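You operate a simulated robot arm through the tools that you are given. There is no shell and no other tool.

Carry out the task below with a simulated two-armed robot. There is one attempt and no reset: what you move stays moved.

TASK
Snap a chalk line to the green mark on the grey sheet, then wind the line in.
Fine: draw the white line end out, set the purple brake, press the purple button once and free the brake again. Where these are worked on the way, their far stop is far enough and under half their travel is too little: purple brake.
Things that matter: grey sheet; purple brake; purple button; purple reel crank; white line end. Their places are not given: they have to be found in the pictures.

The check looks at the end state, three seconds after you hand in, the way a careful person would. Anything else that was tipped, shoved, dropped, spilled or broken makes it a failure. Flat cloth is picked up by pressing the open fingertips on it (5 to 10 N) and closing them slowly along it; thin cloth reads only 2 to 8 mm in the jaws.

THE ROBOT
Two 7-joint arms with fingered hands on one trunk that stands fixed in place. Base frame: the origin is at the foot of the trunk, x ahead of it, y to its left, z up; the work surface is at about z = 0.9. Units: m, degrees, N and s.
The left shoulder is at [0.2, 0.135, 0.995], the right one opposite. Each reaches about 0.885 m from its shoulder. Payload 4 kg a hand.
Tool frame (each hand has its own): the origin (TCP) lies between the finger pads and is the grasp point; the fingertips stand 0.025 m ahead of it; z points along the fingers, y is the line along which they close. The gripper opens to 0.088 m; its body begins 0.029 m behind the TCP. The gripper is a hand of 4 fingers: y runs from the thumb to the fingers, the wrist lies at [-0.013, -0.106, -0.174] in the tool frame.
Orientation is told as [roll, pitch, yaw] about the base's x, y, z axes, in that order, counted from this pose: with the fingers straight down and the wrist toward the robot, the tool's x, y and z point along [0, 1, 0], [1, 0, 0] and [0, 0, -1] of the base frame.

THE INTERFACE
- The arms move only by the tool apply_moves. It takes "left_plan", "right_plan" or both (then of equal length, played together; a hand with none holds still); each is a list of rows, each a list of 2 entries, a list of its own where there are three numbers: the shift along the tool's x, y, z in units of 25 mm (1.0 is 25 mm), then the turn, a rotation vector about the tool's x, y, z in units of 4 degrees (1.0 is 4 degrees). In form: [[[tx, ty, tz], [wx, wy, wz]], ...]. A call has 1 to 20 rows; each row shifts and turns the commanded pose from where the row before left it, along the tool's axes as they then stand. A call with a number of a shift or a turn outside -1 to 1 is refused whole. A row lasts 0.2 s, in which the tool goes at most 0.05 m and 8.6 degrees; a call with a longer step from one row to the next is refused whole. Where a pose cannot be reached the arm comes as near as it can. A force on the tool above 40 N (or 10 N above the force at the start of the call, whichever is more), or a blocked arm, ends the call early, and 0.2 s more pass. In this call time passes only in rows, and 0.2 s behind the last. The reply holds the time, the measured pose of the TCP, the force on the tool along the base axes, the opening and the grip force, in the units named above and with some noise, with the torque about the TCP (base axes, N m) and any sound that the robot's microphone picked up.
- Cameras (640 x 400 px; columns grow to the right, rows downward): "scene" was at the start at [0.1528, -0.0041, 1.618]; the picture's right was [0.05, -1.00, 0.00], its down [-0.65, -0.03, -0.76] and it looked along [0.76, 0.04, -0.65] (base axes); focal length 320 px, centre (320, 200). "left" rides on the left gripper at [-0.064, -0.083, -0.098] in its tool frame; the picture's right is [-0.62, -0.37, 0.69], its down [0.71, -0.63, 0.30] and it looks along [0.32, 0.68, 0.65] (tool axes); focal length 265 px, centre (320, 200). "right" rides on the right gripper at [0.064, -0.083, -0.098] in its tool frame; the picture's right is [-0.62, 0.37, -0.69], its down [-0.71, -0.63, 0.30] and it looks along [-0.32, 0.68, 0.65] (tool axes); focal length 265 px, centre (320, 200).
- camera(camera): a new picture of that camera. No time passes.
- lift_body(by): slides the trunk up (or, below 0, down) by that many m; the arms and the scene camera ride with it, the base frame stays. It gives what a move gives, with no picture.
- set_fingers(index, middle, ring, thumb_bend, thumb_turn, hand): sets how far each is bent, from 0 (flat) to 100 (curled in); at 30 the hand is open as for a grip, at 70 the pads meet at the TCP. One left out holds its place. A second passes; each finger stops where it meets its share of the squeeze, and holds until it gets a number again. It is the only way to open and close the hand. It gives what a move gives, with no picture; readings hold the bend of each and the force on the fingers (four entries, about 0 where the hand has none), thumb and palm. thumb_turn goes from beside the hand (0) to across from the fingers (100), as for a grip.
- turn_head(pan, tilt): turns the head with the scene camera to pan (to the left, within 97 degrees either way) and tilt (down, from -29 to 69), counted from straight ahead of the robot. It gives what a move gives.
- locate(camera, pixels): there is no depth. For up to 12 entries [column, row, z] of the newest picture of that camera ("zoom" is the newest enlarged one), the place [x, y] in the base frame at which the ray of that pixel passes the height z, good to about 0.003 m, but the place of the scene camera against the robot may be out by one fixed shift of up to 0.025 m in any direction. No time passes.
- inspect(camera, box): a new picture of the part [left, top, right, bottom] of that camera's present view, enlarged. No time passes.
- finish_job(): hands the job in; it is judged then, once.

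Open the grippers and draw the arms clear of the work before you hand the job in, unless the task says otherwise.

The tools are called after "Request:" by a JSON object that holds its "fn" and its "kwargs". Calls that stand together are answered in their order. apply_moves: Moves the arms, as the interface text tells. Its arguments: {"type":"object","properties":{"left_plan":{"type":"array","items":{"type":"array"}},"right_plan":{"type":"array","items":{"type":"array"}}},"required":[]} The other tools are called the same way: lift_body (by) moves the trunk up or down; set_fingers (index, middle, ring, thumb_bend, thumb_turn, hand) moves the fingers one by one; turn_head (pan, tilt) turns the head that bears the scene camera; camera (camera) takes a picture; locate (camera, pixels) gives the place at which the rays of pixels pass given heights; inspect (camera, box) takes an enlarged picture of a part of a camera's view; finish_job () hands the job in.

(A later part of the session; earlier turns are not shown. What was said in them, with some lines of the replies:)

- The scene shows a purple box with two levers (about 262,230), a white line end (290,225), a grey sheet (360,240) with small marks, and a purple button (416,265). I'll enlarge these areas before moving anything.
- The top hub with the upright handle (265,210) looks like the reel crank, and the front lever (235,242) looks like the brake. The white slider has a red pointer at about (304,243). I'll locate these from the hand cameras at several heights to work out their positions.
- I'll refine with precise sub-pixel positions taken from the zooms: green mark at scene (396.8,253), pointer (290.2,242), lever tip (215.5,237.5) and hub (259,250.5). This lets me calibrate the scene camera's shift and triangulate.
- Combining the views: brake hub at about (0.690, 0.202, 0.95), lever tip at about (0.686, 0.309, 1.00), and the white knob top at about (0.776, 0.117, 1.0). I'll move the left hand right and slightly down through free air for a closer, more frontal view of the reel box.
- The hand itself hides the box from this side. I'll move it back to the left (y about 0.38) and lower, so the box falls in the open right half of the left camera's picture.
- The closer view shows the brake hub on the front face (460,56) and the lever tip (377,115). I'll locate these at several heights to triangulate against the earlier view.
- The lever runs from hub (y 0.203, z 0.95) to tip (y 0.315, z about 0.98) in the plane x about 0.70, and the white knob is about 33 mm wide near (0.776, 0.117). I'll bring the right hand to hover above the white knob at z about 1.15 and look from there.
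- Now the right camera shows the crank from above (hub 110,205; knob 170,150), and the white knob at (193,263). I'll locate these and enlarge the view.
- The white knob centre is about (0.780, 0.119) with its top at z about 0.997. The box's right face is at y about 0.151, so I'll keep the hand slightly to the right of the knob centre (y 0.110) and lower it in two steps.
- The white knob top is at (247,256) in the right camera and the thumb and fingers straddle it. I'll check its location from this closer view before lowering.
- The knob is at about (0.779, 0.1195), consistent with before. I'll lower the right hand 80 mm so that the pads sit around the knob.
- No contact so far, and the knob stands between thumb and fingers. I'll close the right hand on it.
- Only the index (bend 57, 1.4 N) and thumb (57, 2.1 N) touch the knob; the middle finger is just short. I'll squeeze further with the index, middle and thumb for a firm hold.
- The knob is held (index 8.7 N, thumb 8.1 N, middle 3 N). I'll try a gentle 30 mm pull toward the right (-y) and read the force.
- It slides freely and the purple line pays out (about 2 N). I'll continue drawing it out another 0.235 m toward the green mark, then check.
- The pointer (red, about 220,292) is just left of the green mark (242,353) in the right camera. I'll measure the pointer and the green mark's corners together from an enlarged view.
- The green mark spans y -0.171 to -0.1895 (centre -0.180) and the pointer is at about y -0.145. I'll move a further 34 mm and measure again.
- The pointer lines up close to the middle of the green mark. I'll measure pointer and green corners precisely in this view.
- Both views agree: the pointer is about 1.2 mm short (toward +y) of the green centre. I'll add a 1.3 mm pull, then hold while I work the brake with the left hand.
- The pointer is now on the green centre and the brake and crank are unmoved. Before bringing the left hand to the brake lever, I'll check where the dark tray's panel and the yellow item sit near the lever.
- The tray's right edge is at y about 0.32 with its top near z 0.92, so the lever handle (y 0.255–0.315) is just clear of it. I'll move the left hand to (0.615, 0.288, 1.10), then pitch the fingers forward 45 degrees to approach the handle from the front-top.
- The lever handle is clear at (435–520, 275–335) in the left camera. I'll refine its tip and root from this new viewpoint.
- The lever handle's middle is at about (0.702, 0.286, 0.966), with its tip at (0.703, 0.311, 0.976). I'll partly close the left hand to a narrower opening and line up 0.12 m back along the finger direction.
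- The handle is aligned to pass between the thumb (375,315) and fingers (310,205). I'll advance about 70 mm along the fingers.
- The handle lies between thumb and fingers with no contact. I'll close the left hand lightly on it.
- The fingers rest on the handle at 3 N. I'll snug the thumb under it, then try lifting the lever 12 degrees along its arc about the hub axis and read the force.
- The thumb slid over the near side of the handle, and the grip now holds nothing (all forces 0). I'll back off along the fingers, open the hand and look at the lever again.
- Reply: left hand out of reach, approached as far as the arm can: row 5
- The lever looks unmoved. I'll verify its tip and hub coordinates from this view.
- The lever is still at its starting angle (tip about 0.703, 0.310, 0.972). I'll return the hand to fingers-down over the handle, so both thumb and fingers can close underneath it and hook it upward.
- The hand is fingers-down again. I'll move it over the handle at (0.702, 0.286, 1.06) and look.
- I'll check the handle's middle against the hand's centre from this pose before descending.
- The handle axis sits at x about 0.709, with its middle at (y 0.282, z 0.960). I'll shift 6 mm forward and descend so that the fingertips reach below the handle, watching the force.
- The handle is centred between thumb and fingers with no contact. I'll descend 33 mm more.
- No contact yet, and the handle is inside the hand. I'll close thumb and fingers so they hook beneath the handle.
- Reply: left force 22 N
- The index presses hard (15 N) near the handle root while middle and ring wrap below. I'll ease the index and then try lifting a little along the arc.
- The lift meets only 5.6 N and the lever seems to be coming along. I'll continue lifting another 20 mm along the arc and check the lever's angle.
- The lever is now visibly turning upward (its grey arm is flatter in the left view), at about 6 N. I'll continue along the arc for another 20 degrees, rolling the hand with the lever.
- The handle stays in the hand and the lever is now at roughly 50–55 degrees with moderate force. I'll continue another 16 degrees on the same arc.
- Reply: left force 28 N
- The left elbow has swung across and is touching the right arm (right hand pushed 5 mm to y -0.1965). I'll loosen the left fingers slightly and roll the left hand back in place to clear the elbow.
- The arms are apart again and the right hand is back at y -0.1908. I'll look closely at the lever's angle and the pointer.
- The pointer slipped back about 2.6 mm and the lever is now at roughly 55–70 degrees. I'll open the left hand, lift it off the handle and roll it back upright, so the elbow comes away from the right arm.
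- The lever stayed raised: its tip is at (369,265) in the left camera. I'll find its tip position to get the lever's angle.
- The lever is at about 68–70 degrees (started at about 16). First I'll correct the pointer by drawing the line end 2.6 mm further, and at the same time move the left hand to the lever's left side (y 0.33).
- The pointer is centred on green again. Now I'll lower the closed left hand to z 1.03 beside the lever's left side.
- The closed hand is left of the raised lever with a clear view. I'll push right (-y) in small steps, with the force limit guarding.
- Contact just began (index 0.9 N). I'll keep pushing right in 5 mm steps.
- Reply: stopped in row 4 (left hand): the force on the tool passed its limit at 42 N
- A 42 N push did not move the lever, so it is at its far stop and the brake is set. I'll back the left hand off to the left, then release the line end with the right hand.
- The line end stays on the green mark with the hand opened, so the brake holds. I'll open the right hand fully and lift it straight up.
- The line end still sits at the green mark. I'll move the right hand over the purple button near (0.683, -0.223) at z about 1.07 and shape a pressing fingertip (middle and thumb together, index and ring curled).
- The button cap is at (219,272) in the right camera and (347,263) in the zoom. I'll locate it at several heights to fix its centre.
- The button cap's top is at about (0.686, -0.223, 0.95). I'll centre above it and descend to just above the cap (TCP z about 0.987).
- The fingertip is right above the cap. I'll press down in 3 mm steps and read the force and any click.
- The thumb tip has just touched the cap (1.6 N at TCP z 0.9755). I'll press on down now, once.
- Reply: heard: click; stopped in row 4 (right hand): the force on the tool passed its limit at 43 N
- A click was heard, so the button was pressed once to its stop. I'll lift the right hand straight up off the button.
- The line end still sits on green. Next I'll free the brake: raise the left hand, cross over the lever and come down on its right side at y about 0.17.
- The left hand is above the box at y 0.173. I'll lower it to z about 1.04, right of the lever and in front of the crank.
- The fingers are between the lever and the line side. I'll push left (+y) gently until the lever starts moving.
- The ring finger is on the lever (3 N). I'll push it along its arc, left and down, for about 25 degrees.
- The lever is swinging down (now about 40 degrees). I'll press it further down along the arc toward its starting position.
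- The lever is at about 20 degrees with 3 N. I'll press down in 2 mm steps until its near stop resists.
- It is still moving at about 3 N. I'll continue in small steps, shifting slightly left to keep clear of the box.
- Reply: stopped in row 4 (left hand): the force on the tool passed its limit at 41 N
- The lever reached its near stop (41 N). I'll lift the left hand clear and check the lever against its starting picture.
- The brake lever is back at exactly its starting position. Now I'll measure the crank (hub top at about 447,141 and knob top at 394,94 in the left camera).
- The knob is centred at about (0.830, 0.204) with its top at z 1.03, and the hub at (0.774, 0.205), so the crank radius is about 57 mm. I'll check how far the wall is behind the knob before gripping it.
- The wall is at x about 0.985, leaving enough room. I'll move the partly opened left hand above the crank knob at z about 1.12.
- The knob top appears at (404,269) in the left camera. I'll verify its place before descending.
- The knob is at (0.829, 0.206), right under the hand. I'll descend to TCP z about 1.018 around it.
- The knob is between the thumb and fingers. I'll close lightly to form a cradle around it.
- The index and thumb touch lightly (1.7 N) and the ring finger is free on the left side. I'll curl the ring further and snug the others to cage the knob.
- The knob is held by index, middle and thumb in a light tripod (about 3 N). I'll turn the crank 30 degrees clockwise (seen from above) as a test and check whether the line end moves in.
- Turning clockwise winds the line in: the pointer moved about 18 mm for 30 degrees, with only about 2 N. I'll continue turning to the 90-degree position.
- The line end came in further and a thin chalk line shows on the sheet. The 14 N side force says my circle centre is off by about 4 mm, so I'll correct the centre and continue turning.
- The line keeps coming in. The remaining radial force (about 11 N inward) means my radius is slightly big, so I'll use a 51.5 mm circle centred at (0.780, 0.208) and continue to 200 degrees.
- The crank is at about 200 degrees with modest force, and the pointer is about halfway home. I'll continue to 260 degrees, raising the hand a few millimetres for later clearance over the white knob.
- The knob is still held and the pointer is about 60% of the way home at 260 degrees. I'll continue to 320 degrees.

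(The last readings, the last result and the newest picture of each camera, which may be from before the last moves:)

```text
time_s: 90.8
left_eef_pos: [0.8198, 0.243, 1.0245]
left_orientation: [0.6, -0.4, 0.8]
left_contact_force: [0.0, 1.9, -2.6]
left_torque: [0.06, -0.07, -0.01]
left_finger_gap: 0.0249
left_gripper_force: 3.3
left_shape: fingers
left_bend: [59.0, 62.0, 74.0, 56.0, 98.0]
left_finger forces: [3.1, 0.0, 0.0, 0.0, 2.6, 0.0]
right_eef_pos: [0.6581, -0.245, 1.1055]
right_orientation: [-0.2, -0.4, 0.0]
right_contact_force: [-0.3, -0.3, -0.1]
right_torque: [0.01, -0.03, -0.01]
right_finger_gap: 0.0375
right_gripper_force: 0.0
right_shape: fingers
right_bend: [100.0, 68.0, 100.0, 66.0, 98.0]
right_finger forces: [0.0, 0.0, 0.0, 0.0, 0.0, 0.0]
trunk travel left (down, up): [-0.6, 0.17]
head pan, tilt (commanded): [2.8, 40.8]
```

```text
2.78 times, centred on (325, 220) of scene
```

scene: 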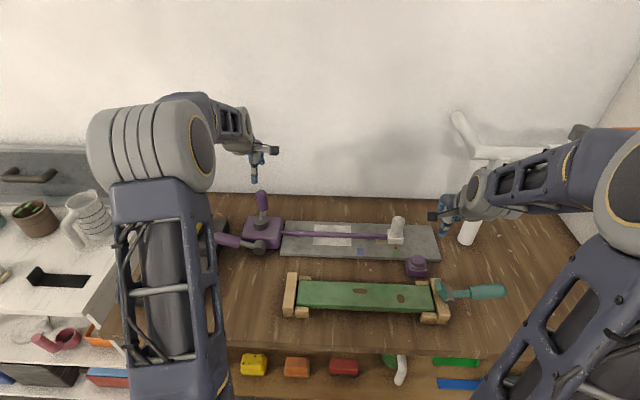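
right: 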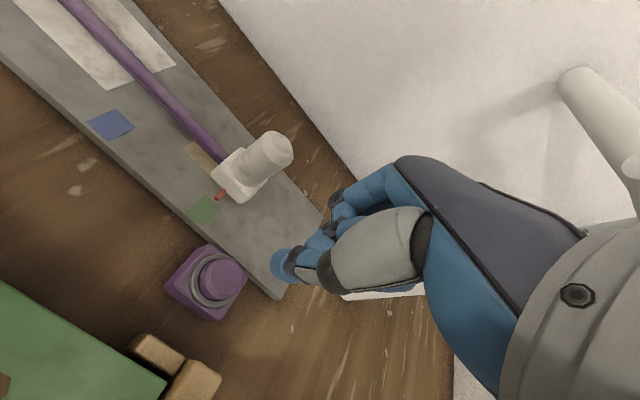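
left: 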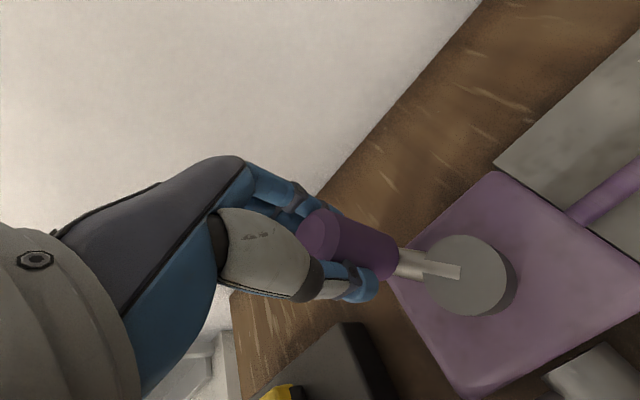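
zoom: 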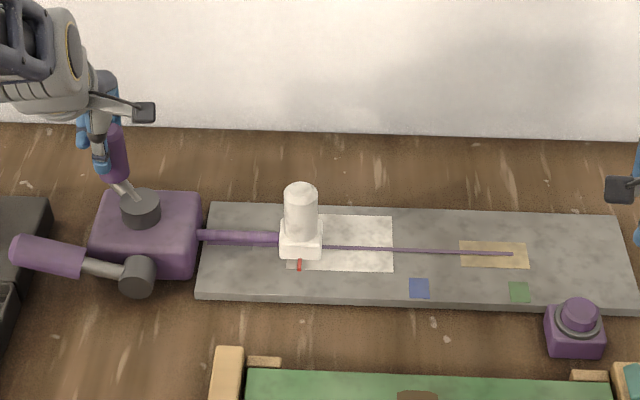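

About 74% home at 320 degrees, with forces of only 2–3 N. I'll continue to 365 degrees.

Request:
{"fn": "apply_moves", "kwargs": {"left_plan": [[[-0.217, 0.159, 0], [0, 0, 0]], [[-0.236, 0.13, 0], [0, 0, 0]], [[-0.251, 0.098, 0], [0, 0, 0]], [[-0.262, 0.064, 0], [0, 0, 0]], [[-0.268, 0.029, 0], [0, 0, 0]], [[-0.27, -0.006, 0], [0, 0, 0]]]}}

Request:
{"fn": "camera", "kwargs": {"camera": "left"}}

Request:
{"fn": "inspect", "kwargs": {"camera": "scene", "box": [210, 160, 440, 280]}}

```text
time_s: 92.2
left_eef_pos: [0.8323, 0.2049, 1.0246]
left_orientation: [0.5, -0.4, 0.8]
left_contact_force: [0.8, 1.4, -1.1]
left_torque: [0.06, -0.08, 0.06]
left_finger_gap: 0.0251
left_gripper_force: 3.1
left_shape: fingers
left_bend: [59.0, 62.0, 74.0, 57.0, 98.0]
left_finger forces: [3.3, 0.0, 0.0, 0.0, 2.7, 0.0]
right_eef_pos: [0.6589, -0.2448, 1.1054]
right_orientation: [-0.1, -0.6, 0.0]
right_contact_force: [0.3, 1.0, 0.4]
right_torque: [0.02, -0.03, 0.03]
right_finger_gap: 0.0378
right_gripper_force: 0.1
right_shape: fingers
right_bend: [100.0, 68.0, 100.0, 66.0, 98.0]
right_finger forces: [0.0, 0.0, 0.1, 0.0, 0.0, 0.0]
trunk travel left (down, up): [-0.6, 0.17]
head pan, tilt (commanded): [2.8, 40.8]
```

```text
taken
```

left: 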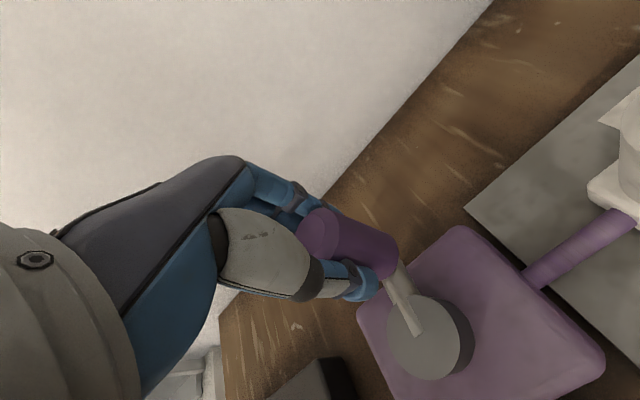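

```text
2.78 times, centred on (325, 220) of scene
```

zoom: 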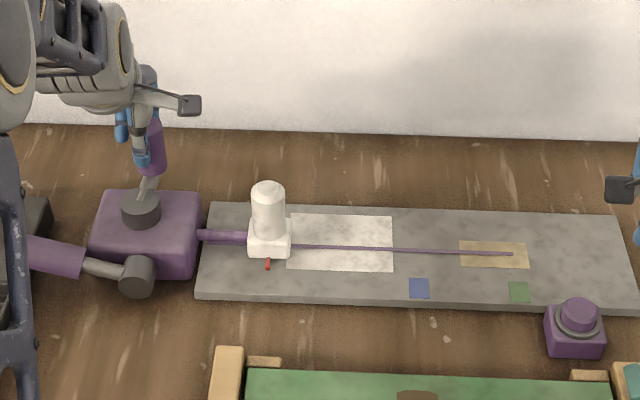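

Only about 44 mm remains (roughly 64 degrees more). I'll turn on to 410 degrees, then look again.

Request:
{"fn": "apply_moves", "kwargs": {"left_plan": [[[-0.266, -0.041, 0], [0, 0, 0]], [[-0.258, -0.076, 0], [0, 0, 0]], [[-0.247, -0.108, 0], [0, 0, 0]], [[-0.23, -0.14, 0], [0, 0, 0]], [[-0.21, -0.169, 0], [0, 0, 0]], [[-0.186, -0.195, 0], [0, 0, 0]]]}}

Request:
{"fn": "camera", "kwargs": {"camera": "left"}}

Request:
{"fn": "inspect", "kwargs": {"camera": "scene", "box": [210, 160, 370, 280]}}

```text
time_s: 93.6
left_eef_pos: [0.8121, 0.171, 1.0236]
left_orientation: [0.5, -0.5, 0.8]
left_contact_force: [-0.3, 3.3, 1.2]
left_torque: [0.06, -0.01, 0.0]
left_finger_gap: 0.0248
left_gripper_force: 3.0
left_shape: fingers
left_bend: [59.0, 62.0, 74.0, 57.0, 98.0]
left_finger forces: [2.8, 0.0, 0.1, 0.0, 3.7, 0.0]
right_eef_pos: [0.6577, -0.2445, 1.105]
right_orientation: [-0.3, -0.5, 0.1]
right_contact_force: [0.8, 0.2, -0.4]
right_torque: [-0.01, -0.02, 0.02]
right_finger_gap: 0.0376
right_gripper_force: 0.1
right_shape: fingers
right_bend: [100.0, 68.0, 100.0, 66.0, 98.0]
right_finger forces: [0.0, 0.1, 0.1, 0.1, 0.1, 0.0]
trunk travel left (down, up): [-0.6, 0.17]
head pan, tilt (commanded): [2.8, 40.8]
```

```text
taken
```

left: 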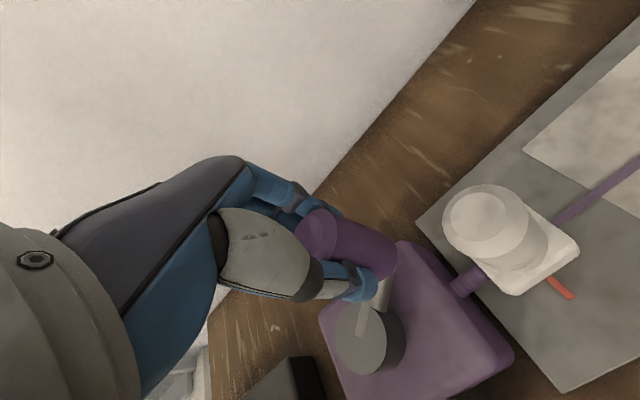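

```text
3.33 times, centred on (290, 220) of scene
```

zoom: 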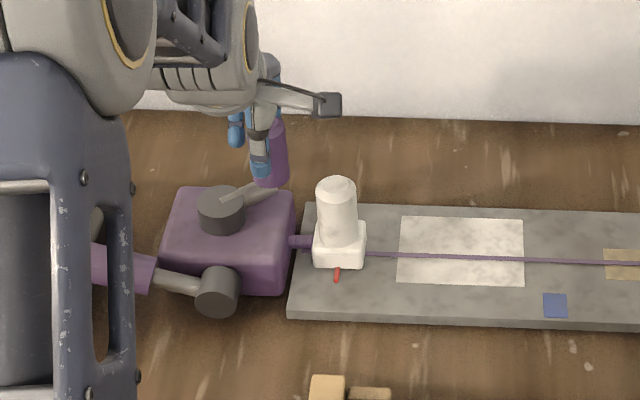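

About 14 mm remains (roughly 20 degrees). I'll take two more steps, then finish in small increments.

Request:
{"fn": "apply_moves", "kwargs": {"left_plan": [[[-0.159, -0.217, 0], [0, 0, 0]], [[-0.13, -0.236, 0], [0, 0, 0]]]}}

Request:
{"fn": "inspect", "kwargs": {"camera": "scene", "box": [240, 190, 330, 270]}}

Request:
{"fn": "camera", "kwargs": {"camera": "left"}}

```text
time_s: 94.2
left_eef_pos: [0.8035, 0.1636, 1.0227]
left_orientation: [0.6, -0.6, 0.7]
left_contact_force: [-0.1, 5.0, 0.6]
left_torque: [0.12, -0.01, 0.01]
left_finger_gap: 0.0247
left_gripper_force: 3.5
left_shape: fingers
left_bend: [59.0, 62.0, 74.0, 57.0, 99.0]
left_finger forces: [2.7, 0.3, 0.1, 0.0, 3.6, 0.0]
right_eef_pos: [0.659, -0.2449, 1.1058]
right_orientation: [-0.1, -0.5, 0.0]
right_contact_force: [0.6, 0.4, 0.3]
right_torque: [0.0, 0.01, -0.02]
right_finger_gap: 0.0378
right_gripper_force: 0.1
right_shape: fingers
right_bend: [100.0, 68.0, 100.0, 66.0, 98.0]
right_finger forces: [0.0, 0.1, 0.0, 0.0, 0.0, 0.0]
trunk travel left (down, up): [-0.6, 0.17]
head pan, tilt (commanded): [2.8, 40.8]
```

```text
5.00 times, centred on (285, 230) of scene
```

zoom: 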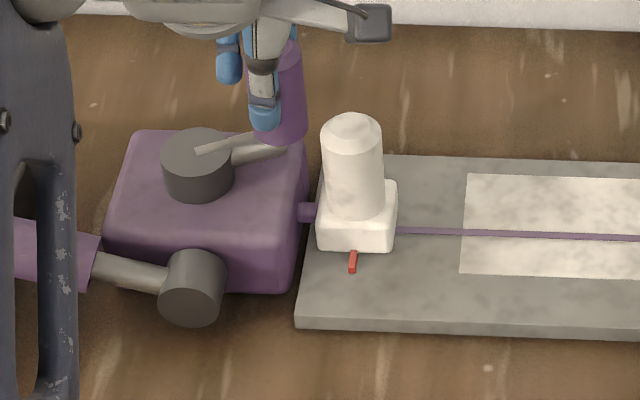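

```text
taken
```

left: 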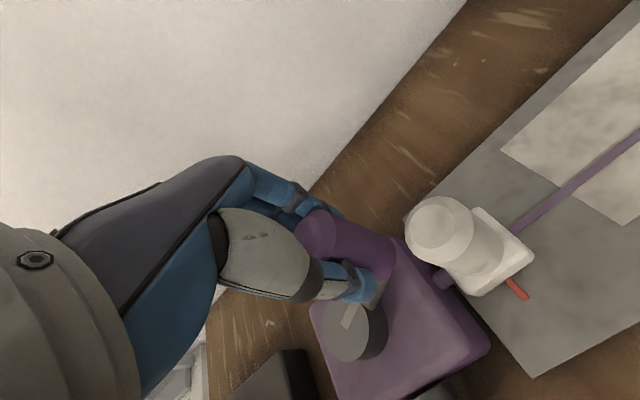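

About 3–4 mm remains. I'll take half steps and watch for the resistance that marks the home stop.

Request:
{"fn": "apply_moves", "kwargs": {"left_plan": [[[-0.06, -0.12, 0], [0, 0, 0]], [[-0.05, -0.124, 0], [0, 0, 0]]]}}

Request:
{"fn": "inspect", "kwargs": {"camera": "scene", "box": [240, 190, 330, 270]}}

Request:
{"fn": "camera", "kwargs": {"camera": "left"}}

```text
time_s: 94.8
left_eef_pos: [0.7962, 0.1609, 1.0234]
left_orientation: [0.6, -0.5, 0.9]
left_contact_force: [-0.4, 4.8, 0.5]
left_torque: [0.12, -0.04, 0.01]
left_finger_gap: 0.025
left_gripper_force: 3.6
left_shape: fingers
left_bend: [59.0, 62.0, 74.0, 57.0, 99.0]
left_finger forces: [2.8, 0.5, 0.1, 0.0, 3.8, 0.0]
right_eef_pos: [0.6578, -0.2449, 1.1056]
right_orientation: [-0.2, -0.6, 0.0]
right_contact_force: [0.9, 0.6, -0.4]
right_torque: [0.04, -0.02, -0.01]
right_finger_gap: 0.0379
right_gripper_force: 0.2
right_shape: fingers
right_bend: [100.0, 68.0, 100.0, 66.0, 98.0]
right_finger forces: [0.0, 0.0, 0.0, 0.0, 0.0, 0.0]
trunk travel left (down, up): [-0.6, 0.17]
head pan, tilt (commanded): [2.8, 40.8]
```

```text
5.00 times, centred on (285, 230) of scene
```

zoom: 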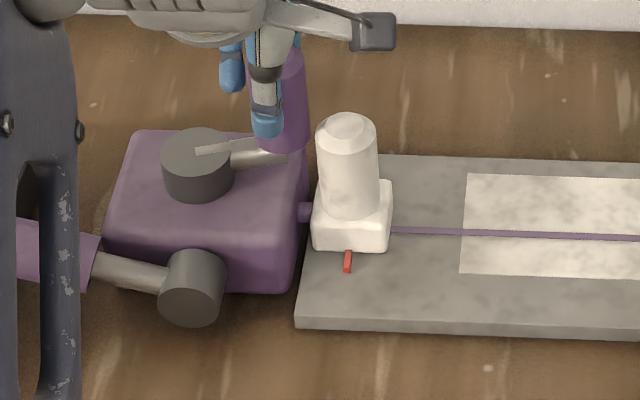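

```text
taken
```

left: 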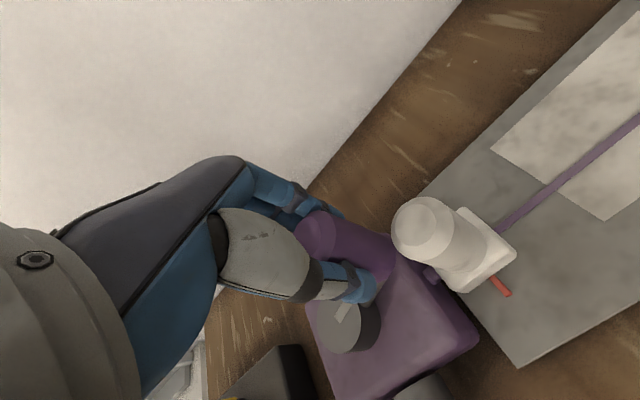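

The pointer is within about 1 mm of its starting place. I'll turn a little further until the stop is felt.

Request:
{"fn": "apply_moves", "kwargs": {"left_plan": [[[-0.03, -0.09, 0], [0, 0, 0]], [[-0.025, -0.09, 0], [0, 0, 0]]]}}

Request:
{"fn": "inspect", "kwargs": {"camera": "scene", "box": [240, 190, 330, 270]}}

```text
time_s: 95.4
left_eef_pos: [0.7925, 0.1595, 1.024]
left_orientation: [0.7, -0.5, 0.7]
left_contact_force: [-0.1, 5.8, 0.6]
left_torque: [0.11, -0.02, -0.01]
left_finger_gap: 0.0254
left_gripper_force: 3.0
left_shape: fingers
left_bend: [59.0, 62.0, 74.0, 57.0, 99.0]
left_finger forces: [2.8, 0.5, 0.0, 0.0, 3.5, 0.0]
right_eef_pos: [0.6583, -0.2441, 1.1059]
right_orientation: [-0.1, -0.5, 0.0]
right_contact_force: [-0.6, 0.9, -0.1]
right_torque: [-0.01, 0.02, 0.04]
right_finger_gap: 0.0378
right_gripper_force: 0.0
right_shape: fingers
right_bend: [100.0, 68.0, 100.0, 66.0, 98.0]
right_finger forces: [0.0, 0.0, 0.0, 0.1, 0.0, 0.1]
trunk travel left (down, up): [-0.6, 0.17]
head pan, tilt (commanded): [2.8, 40.8]
```

```text
5.00 times, centred on (285, 230) of scene
```

zoom: 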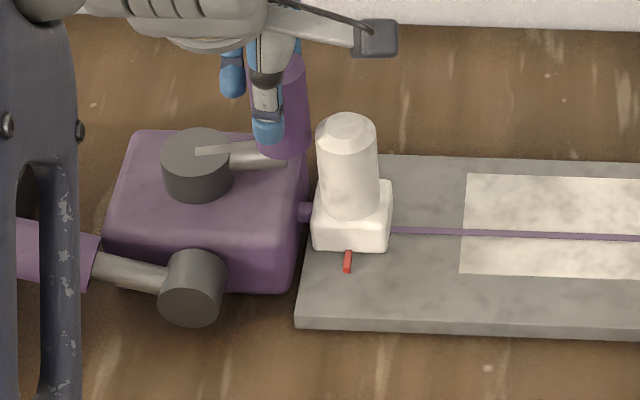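

The line end no longer moves with further cranking, so it is home. I'll open the left hand off the knob and lift it straight up.

Request:
{"fn": "set_fingers", "kwargs": {"hand": "left", "index": 40, "middle": 40, "ring": 40, "thumb_bend": 40}}

Request:
{"fn": "apply_moves", "kwargs": {"left_plan": [[[0, 0, -0.4], [0, 0, 0]], [[0, 0, -0.8], [0, 0, 0]], [[0, 0, -0.9], [0, 0, 0]], [[0, 0, -0.9], [0, 0, 0]], [[0, 0, -0.9], [0, 0, 0]]]}}

Request:
{"fn": "camera", "kwargs": {"camera": "left"}}

Request:
{"fn": "inspect", "kwargs": {"camera": "scene", "box": [200, 170, 330, 270]}}

```text
time_s: 96.4
left_eef_pos: [0.7914, 0.1582, 1.0245]
left_orientation: [0.5, -0.5, 0.8]
left_contact_force: [0.6, 0.1, -0.2]
left_torque: [0.01, -0.01, 0.0]
left_finger_gap: 0.063
left_gripper_force: 0.1
left_shape: fingers
left_bend: [40.0, 40.0, 40.0, 40.0, 98.0]
left_finger forces: [0.1, 0.0, 0.0, 0.0, 0.0, 0.0]
right_eef_pos: [0.6578, -0.244, 1.1048]
right_orientation: [-0.1, -0.5, -0.1]
right_contact_force: [0.1, 0.3, 0.4]
right_torque: [-0.02, 0.0, 0.0]
right_finger_gap: 0.0378
right_gripper_force: 0.1
right_shape: fingers
right_bend: [100.0, 68.0, 100.0, 66.0, 98.0]
right_finger forces: [0.0, 0.0, 0.0, 0.1, 0.1, 0.0]
trunk travel left (down, up): [-0.6, 0.17]
head pan, tilt (commanded): [2.8, 40.8]
```

```text
time_s: 97.6
left_eef_pos: [0.7916, 0.1572, 1.1212]
left_orientation: [0.6, -0.4, 0.7]
left_contact_force: [0.9, -1.2, -0.8]
left_torque: [-0.03, 0.02, 0.01]
left_finger_gap: 0.0631
left_gripper_force: 0.0
left_shape: fingers
left_bend: [40.0, 40.0, 40.0, 40.0, 98.0]
left_finger forces: [0.0, 0.0, 0.0, 0.0, 0.1, 0.0]
right_eef_pos: [0.6586, -0.2442, 1.1057]
right_orientation: [-0.1, -0.4, 0.0]
right_contact_force: [0.4, 0.1, 0.3]
right_torque: [0.0, 0.01, 0.0]
right_finger_gap: 0.0378
right_gripper_force: 0.2
right_shape: fingers
right_bend: [100.0, 68.0, 100.0, 66.0, 98.0]
right_finger forces: [0.0, 0.0, 0.1, 0.0, 0.0, 0.0]
trunk travel left (down, up): [-0.6, 0.17]
head pan, tilt (commanded): [2.8, 40.8]
```

```text
taken
```

left: 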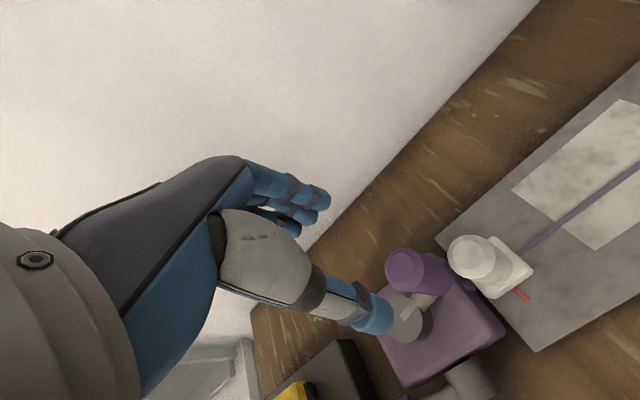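

```text
4.00 times, centred on (265, 220) of scene
```

zoom: 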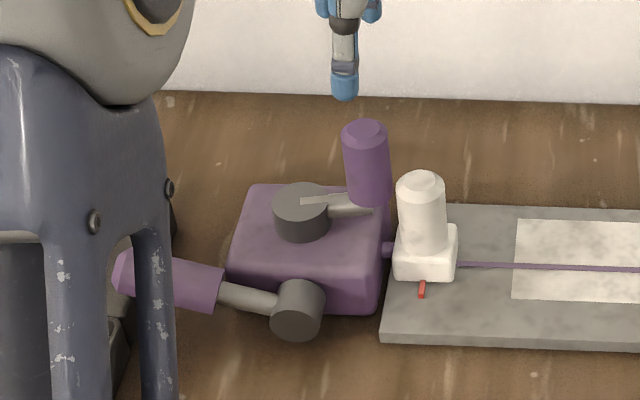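

The picture matches the starting one: pointer at (421,289), line end home, brake lever at its free stop, and the chalk line on the sheet. I'll open the right hand and draw both arms clear.

Request:
{"fn": "set_fingers", "kwargs": {"hand": "right", "index": 30, "middle": 30, "ring": 30, "thumb_bend": 30}}

Request:
{"fn": "apply_moves", "kwargs": {"left_plan": [[[0, 0, -0.9], [0, 0, 0]], [[0, 0, -0.9], [0, 0, 0]], [[0, 0, -0.9], [0, 0, 0]], [[0, 0, -0.9], [0, 0, 0]], [[0.63, -0.93, 0], [0, 0, 0]], [[0.63, -0.93, 0], [0, 0, 0]], [[0.63, -0.93, 0], [0, 0, 0]], [[0.63, -0.93, 0], [0, 0, 0]], [[0.63, -0.93, 0], [0, 0, 0]], [[0.63, -0.93, 0], [0, 0, 0]], [[0.63, -0.93, 0], [0, 0, 0]], [[0.63, -0.93, 0], [0, 0, 0]], [[0.63, -0.93, 0], [0, 0, 0]], [[0.63, -0.93, 0], [0, 0, 0]], [[0.63, -0.93, 0], [0, 0, 0]], [[0.63, -0.93, 0], [0, 0, 0]]], "right_plan": [[[0, 0, -0.9], [0, 0, 0]], [[0, 0, -0.9], [0, 0, 0]], [[0, 0, -0.9], [0, 0, 0]], [[0, 0, -0.9], [0, 0, 0]], [[0, 0, -0.9], [0, 0, 0]], [[0, 0, -0.9], [0, 0, 0]], [[0.2, -0.3, -0.9], [0, 0, 0]], [[0.2, -0.3, -0.9], [0, 0, 0]], [[0.2, -0.3, 0], [0, 0, 0]], [[0.2, -0.3, 0], [0, 0, 0]], [[0.2, -0.3, 0], [0, 0, 0]], [[0.2, -0.3, 0], [0, 0, 0]], [[0.2, -0.3, 0], [0, 0, 0]], [[0, 0, 0], [0, 0, 0]], [[0, 0, 0], [0, 0, 0]], [[0, 0, 0], [0, 0, 0]]]}}

Request:
{"fn": "camera", "kwargs": {"camera": "scene"}}

Request:
{"fn": "inspect", "kwargs": {"camera": "scene", "box": [130, 170, 330, 310]}}

Request:
{"fn": "inspect", "kwargs": {"camera": "scene", "box": [270, 190, 510, 330]}}

```text
time_s: 98.6
left_eef_pos: [0.7924, 0.1569, 1.1203]
left_orientation: [0.6, -0.6, 0.7]
left_contact_force: [0.6, -0.1, 0.4]
left_torque: [0.0, 0.0, 0.0]
left_finger_gap: 0.063
left_gripper_force: 0.1
left_shape: fingers
left_bend: [40.0, 40.0, 40.0, 40.0, 98.0]
left_finger forces: [0.0, 0.0, 0.0, 0.1, 0.0, 0.0]
right_eef_pos: [0.6583, -0.2436, 1.1064]
right_orientation: [-0.2, -0.5, 0.0]
right_contact_force: [1.3, -0.6, 0.4]
right_torque: [-0.01, -0.01, 0.02]
right_finger_gap: 0.0842
right_gripper_force: 0.1
right_shape: fingers
right_bend: [30.0, 30.0, 30.0, 30.0, 98.0]
right_finger forces: [0.0, 0.1, 0.0, 0.0, 0.0, 0.0]
trunk travel left (down, up): [-0.6, 0.17]
head pan, tilt (commanded): [2.8, 40.8]
```

```text
time_s: 102.0
left_eef_pos: [0.5096, 0.3419, 1.2129]
left_orientation: [0.6, -0.6, 0.7]
left_contact_force: [-0.4, -0.5, 0.3]
left_torque: [0.0, -0.01, 0.04]
left_finger_gap: 0.0631
left_gripper_force: 0.0
left_shape: fingers
left_bend: [40.0, 40.0, 40.0, 40.0, 98.0]
left_finger forces: [0.0, 0.0, 0.0, 0.0, 0.1, 0.1]
right_eef_pos: [0.6054, -0.2089, 1.2863]
right_orientation: [-0.1, -0.5, 0.1]
right_contact_force: [-1.0, 0.3, -0.7]
right_torque: [-0.04, 0.01, -0.01]
right_finger_gap: 0.0841
right_gripper_force: 0.1
right_shape: fingers
right_bend: [30.0, 30.0, 30.0, 30.0, 98.0]
right_finger forces: [0.0, 0.0, 0.0, 0.0, 0.1, 0.0]
trunk travel left (down, up): [-0.6, 0.17]
head pan, tilt (commanded): [2.8, 40.8]
```

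```text
taken
```

scene: 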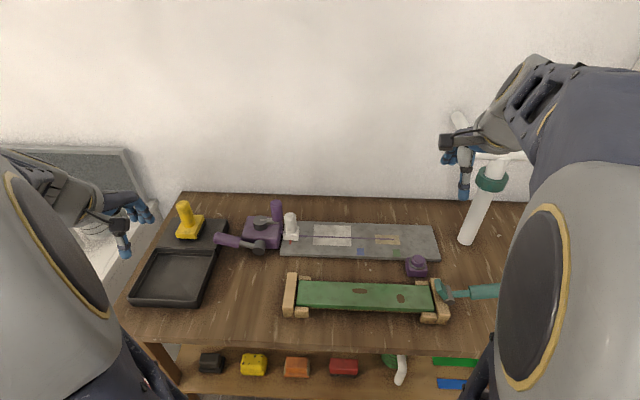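

```text
2.86 times, centred on (230, 240) of scene
```

zoom: 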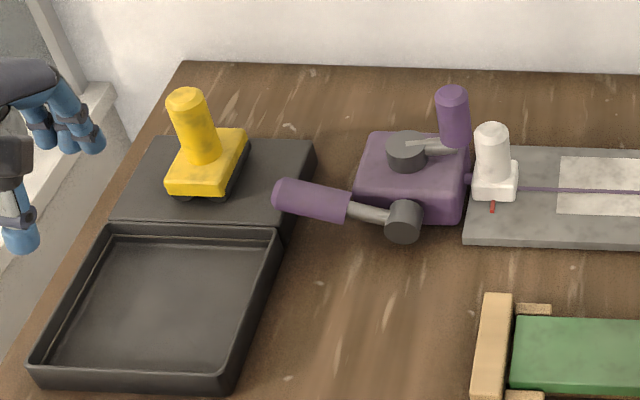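

```text
2.67 times, centred on (390, 260) of scene
```

zoom: 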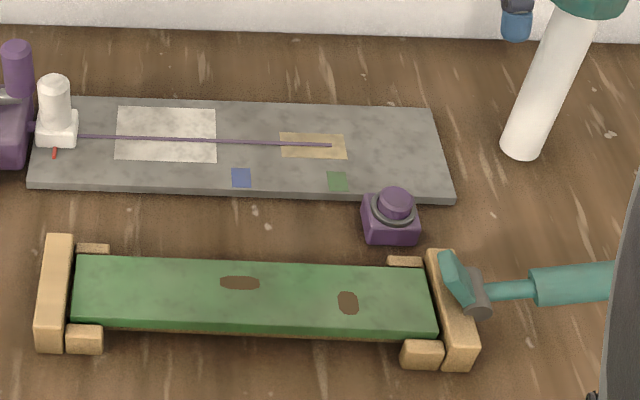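

The chalk line ends at the green mark, the line is wound in, the brake is free and nothing else has moved. I'll open the left hand fully before handing in.

Request:
{"fn": "set_fingers", "kwargs": {"hand": "left", "index": 30, "middle": 30, "ring": 30, "thumb_bend": 30}}

```text
time_s: 103.0
left_eef_pos: [0.5101, 0.341, 1.2113]
left_orientation: [0.6, -0.5, 0.8]
left_contact_force: [-0.6, 0.4, -0.4]
left_torque: [0.0, 0.01, -0.02]
left_finger_gap: 0.0845
left_gripper_force: 0.0
left_shape: fingers
left_bend: [30.0, 30.0, 30.0, 30.0, 98.0]
left_finger forces: [0.0, 0.0, 0.0, 0.0, 0.0, 0.1]
right_eef_pos: [0.6036, -0.2093, 1.2858]
right_orientation: [-0.1, -0.5, 0.0]
right_contact_force: [-0.1, 0.4, -0.1]
right_torque: [0.05, -0.02, 0.01]
right_finger_gap: 0.0844
right_gripper_force: 0.1
right_shape: fingers
right_bend: [30.0, 30.0, 30.0, 30.0, 98.0]
right_finger forces: [0.0, 0.1, 0.0, 0.1, 0.0, 0.0]
trunk travel left (down, up): [-0.6, 0.17]
head pan, tilt (commanded): [2.8, 40.8]
```

Both hands are open and clear of the work, and the end state is as asked, so I'm handing in the job.

Request:
{"fn": "finish_job", "kwargs": {}}

```text
The job is handed in.
```

I snapped the chalk line to the green mark, wound the line back in and handed the job in. I don't have the check's result.

- **Line end:** I drew the white line end out until its red pointer lined up with the middle of the green mark. In the last picture the chalk line ends within about 1.5 mm of the mark's centre.
- **Brake:** I raised the purple brake to its far stop. It held the line while I pressed the button, and I then pushed it back down to where it started.
- **Button:** I pressed the purple button once and heard one click.
- **Winding in:** I turned the crank clockwise, a little over one turn, until the line end stopped at its starting place.

While I was setting the brake, the left elbow briefly touched the right arm. That pulled the line end about 5 mm past the mark. I moved it back onto the green centre before the brake was fully set and before pressing the button.

In the last pictures nothing else on the bench looks moved, and both hands were open and clear of the work.
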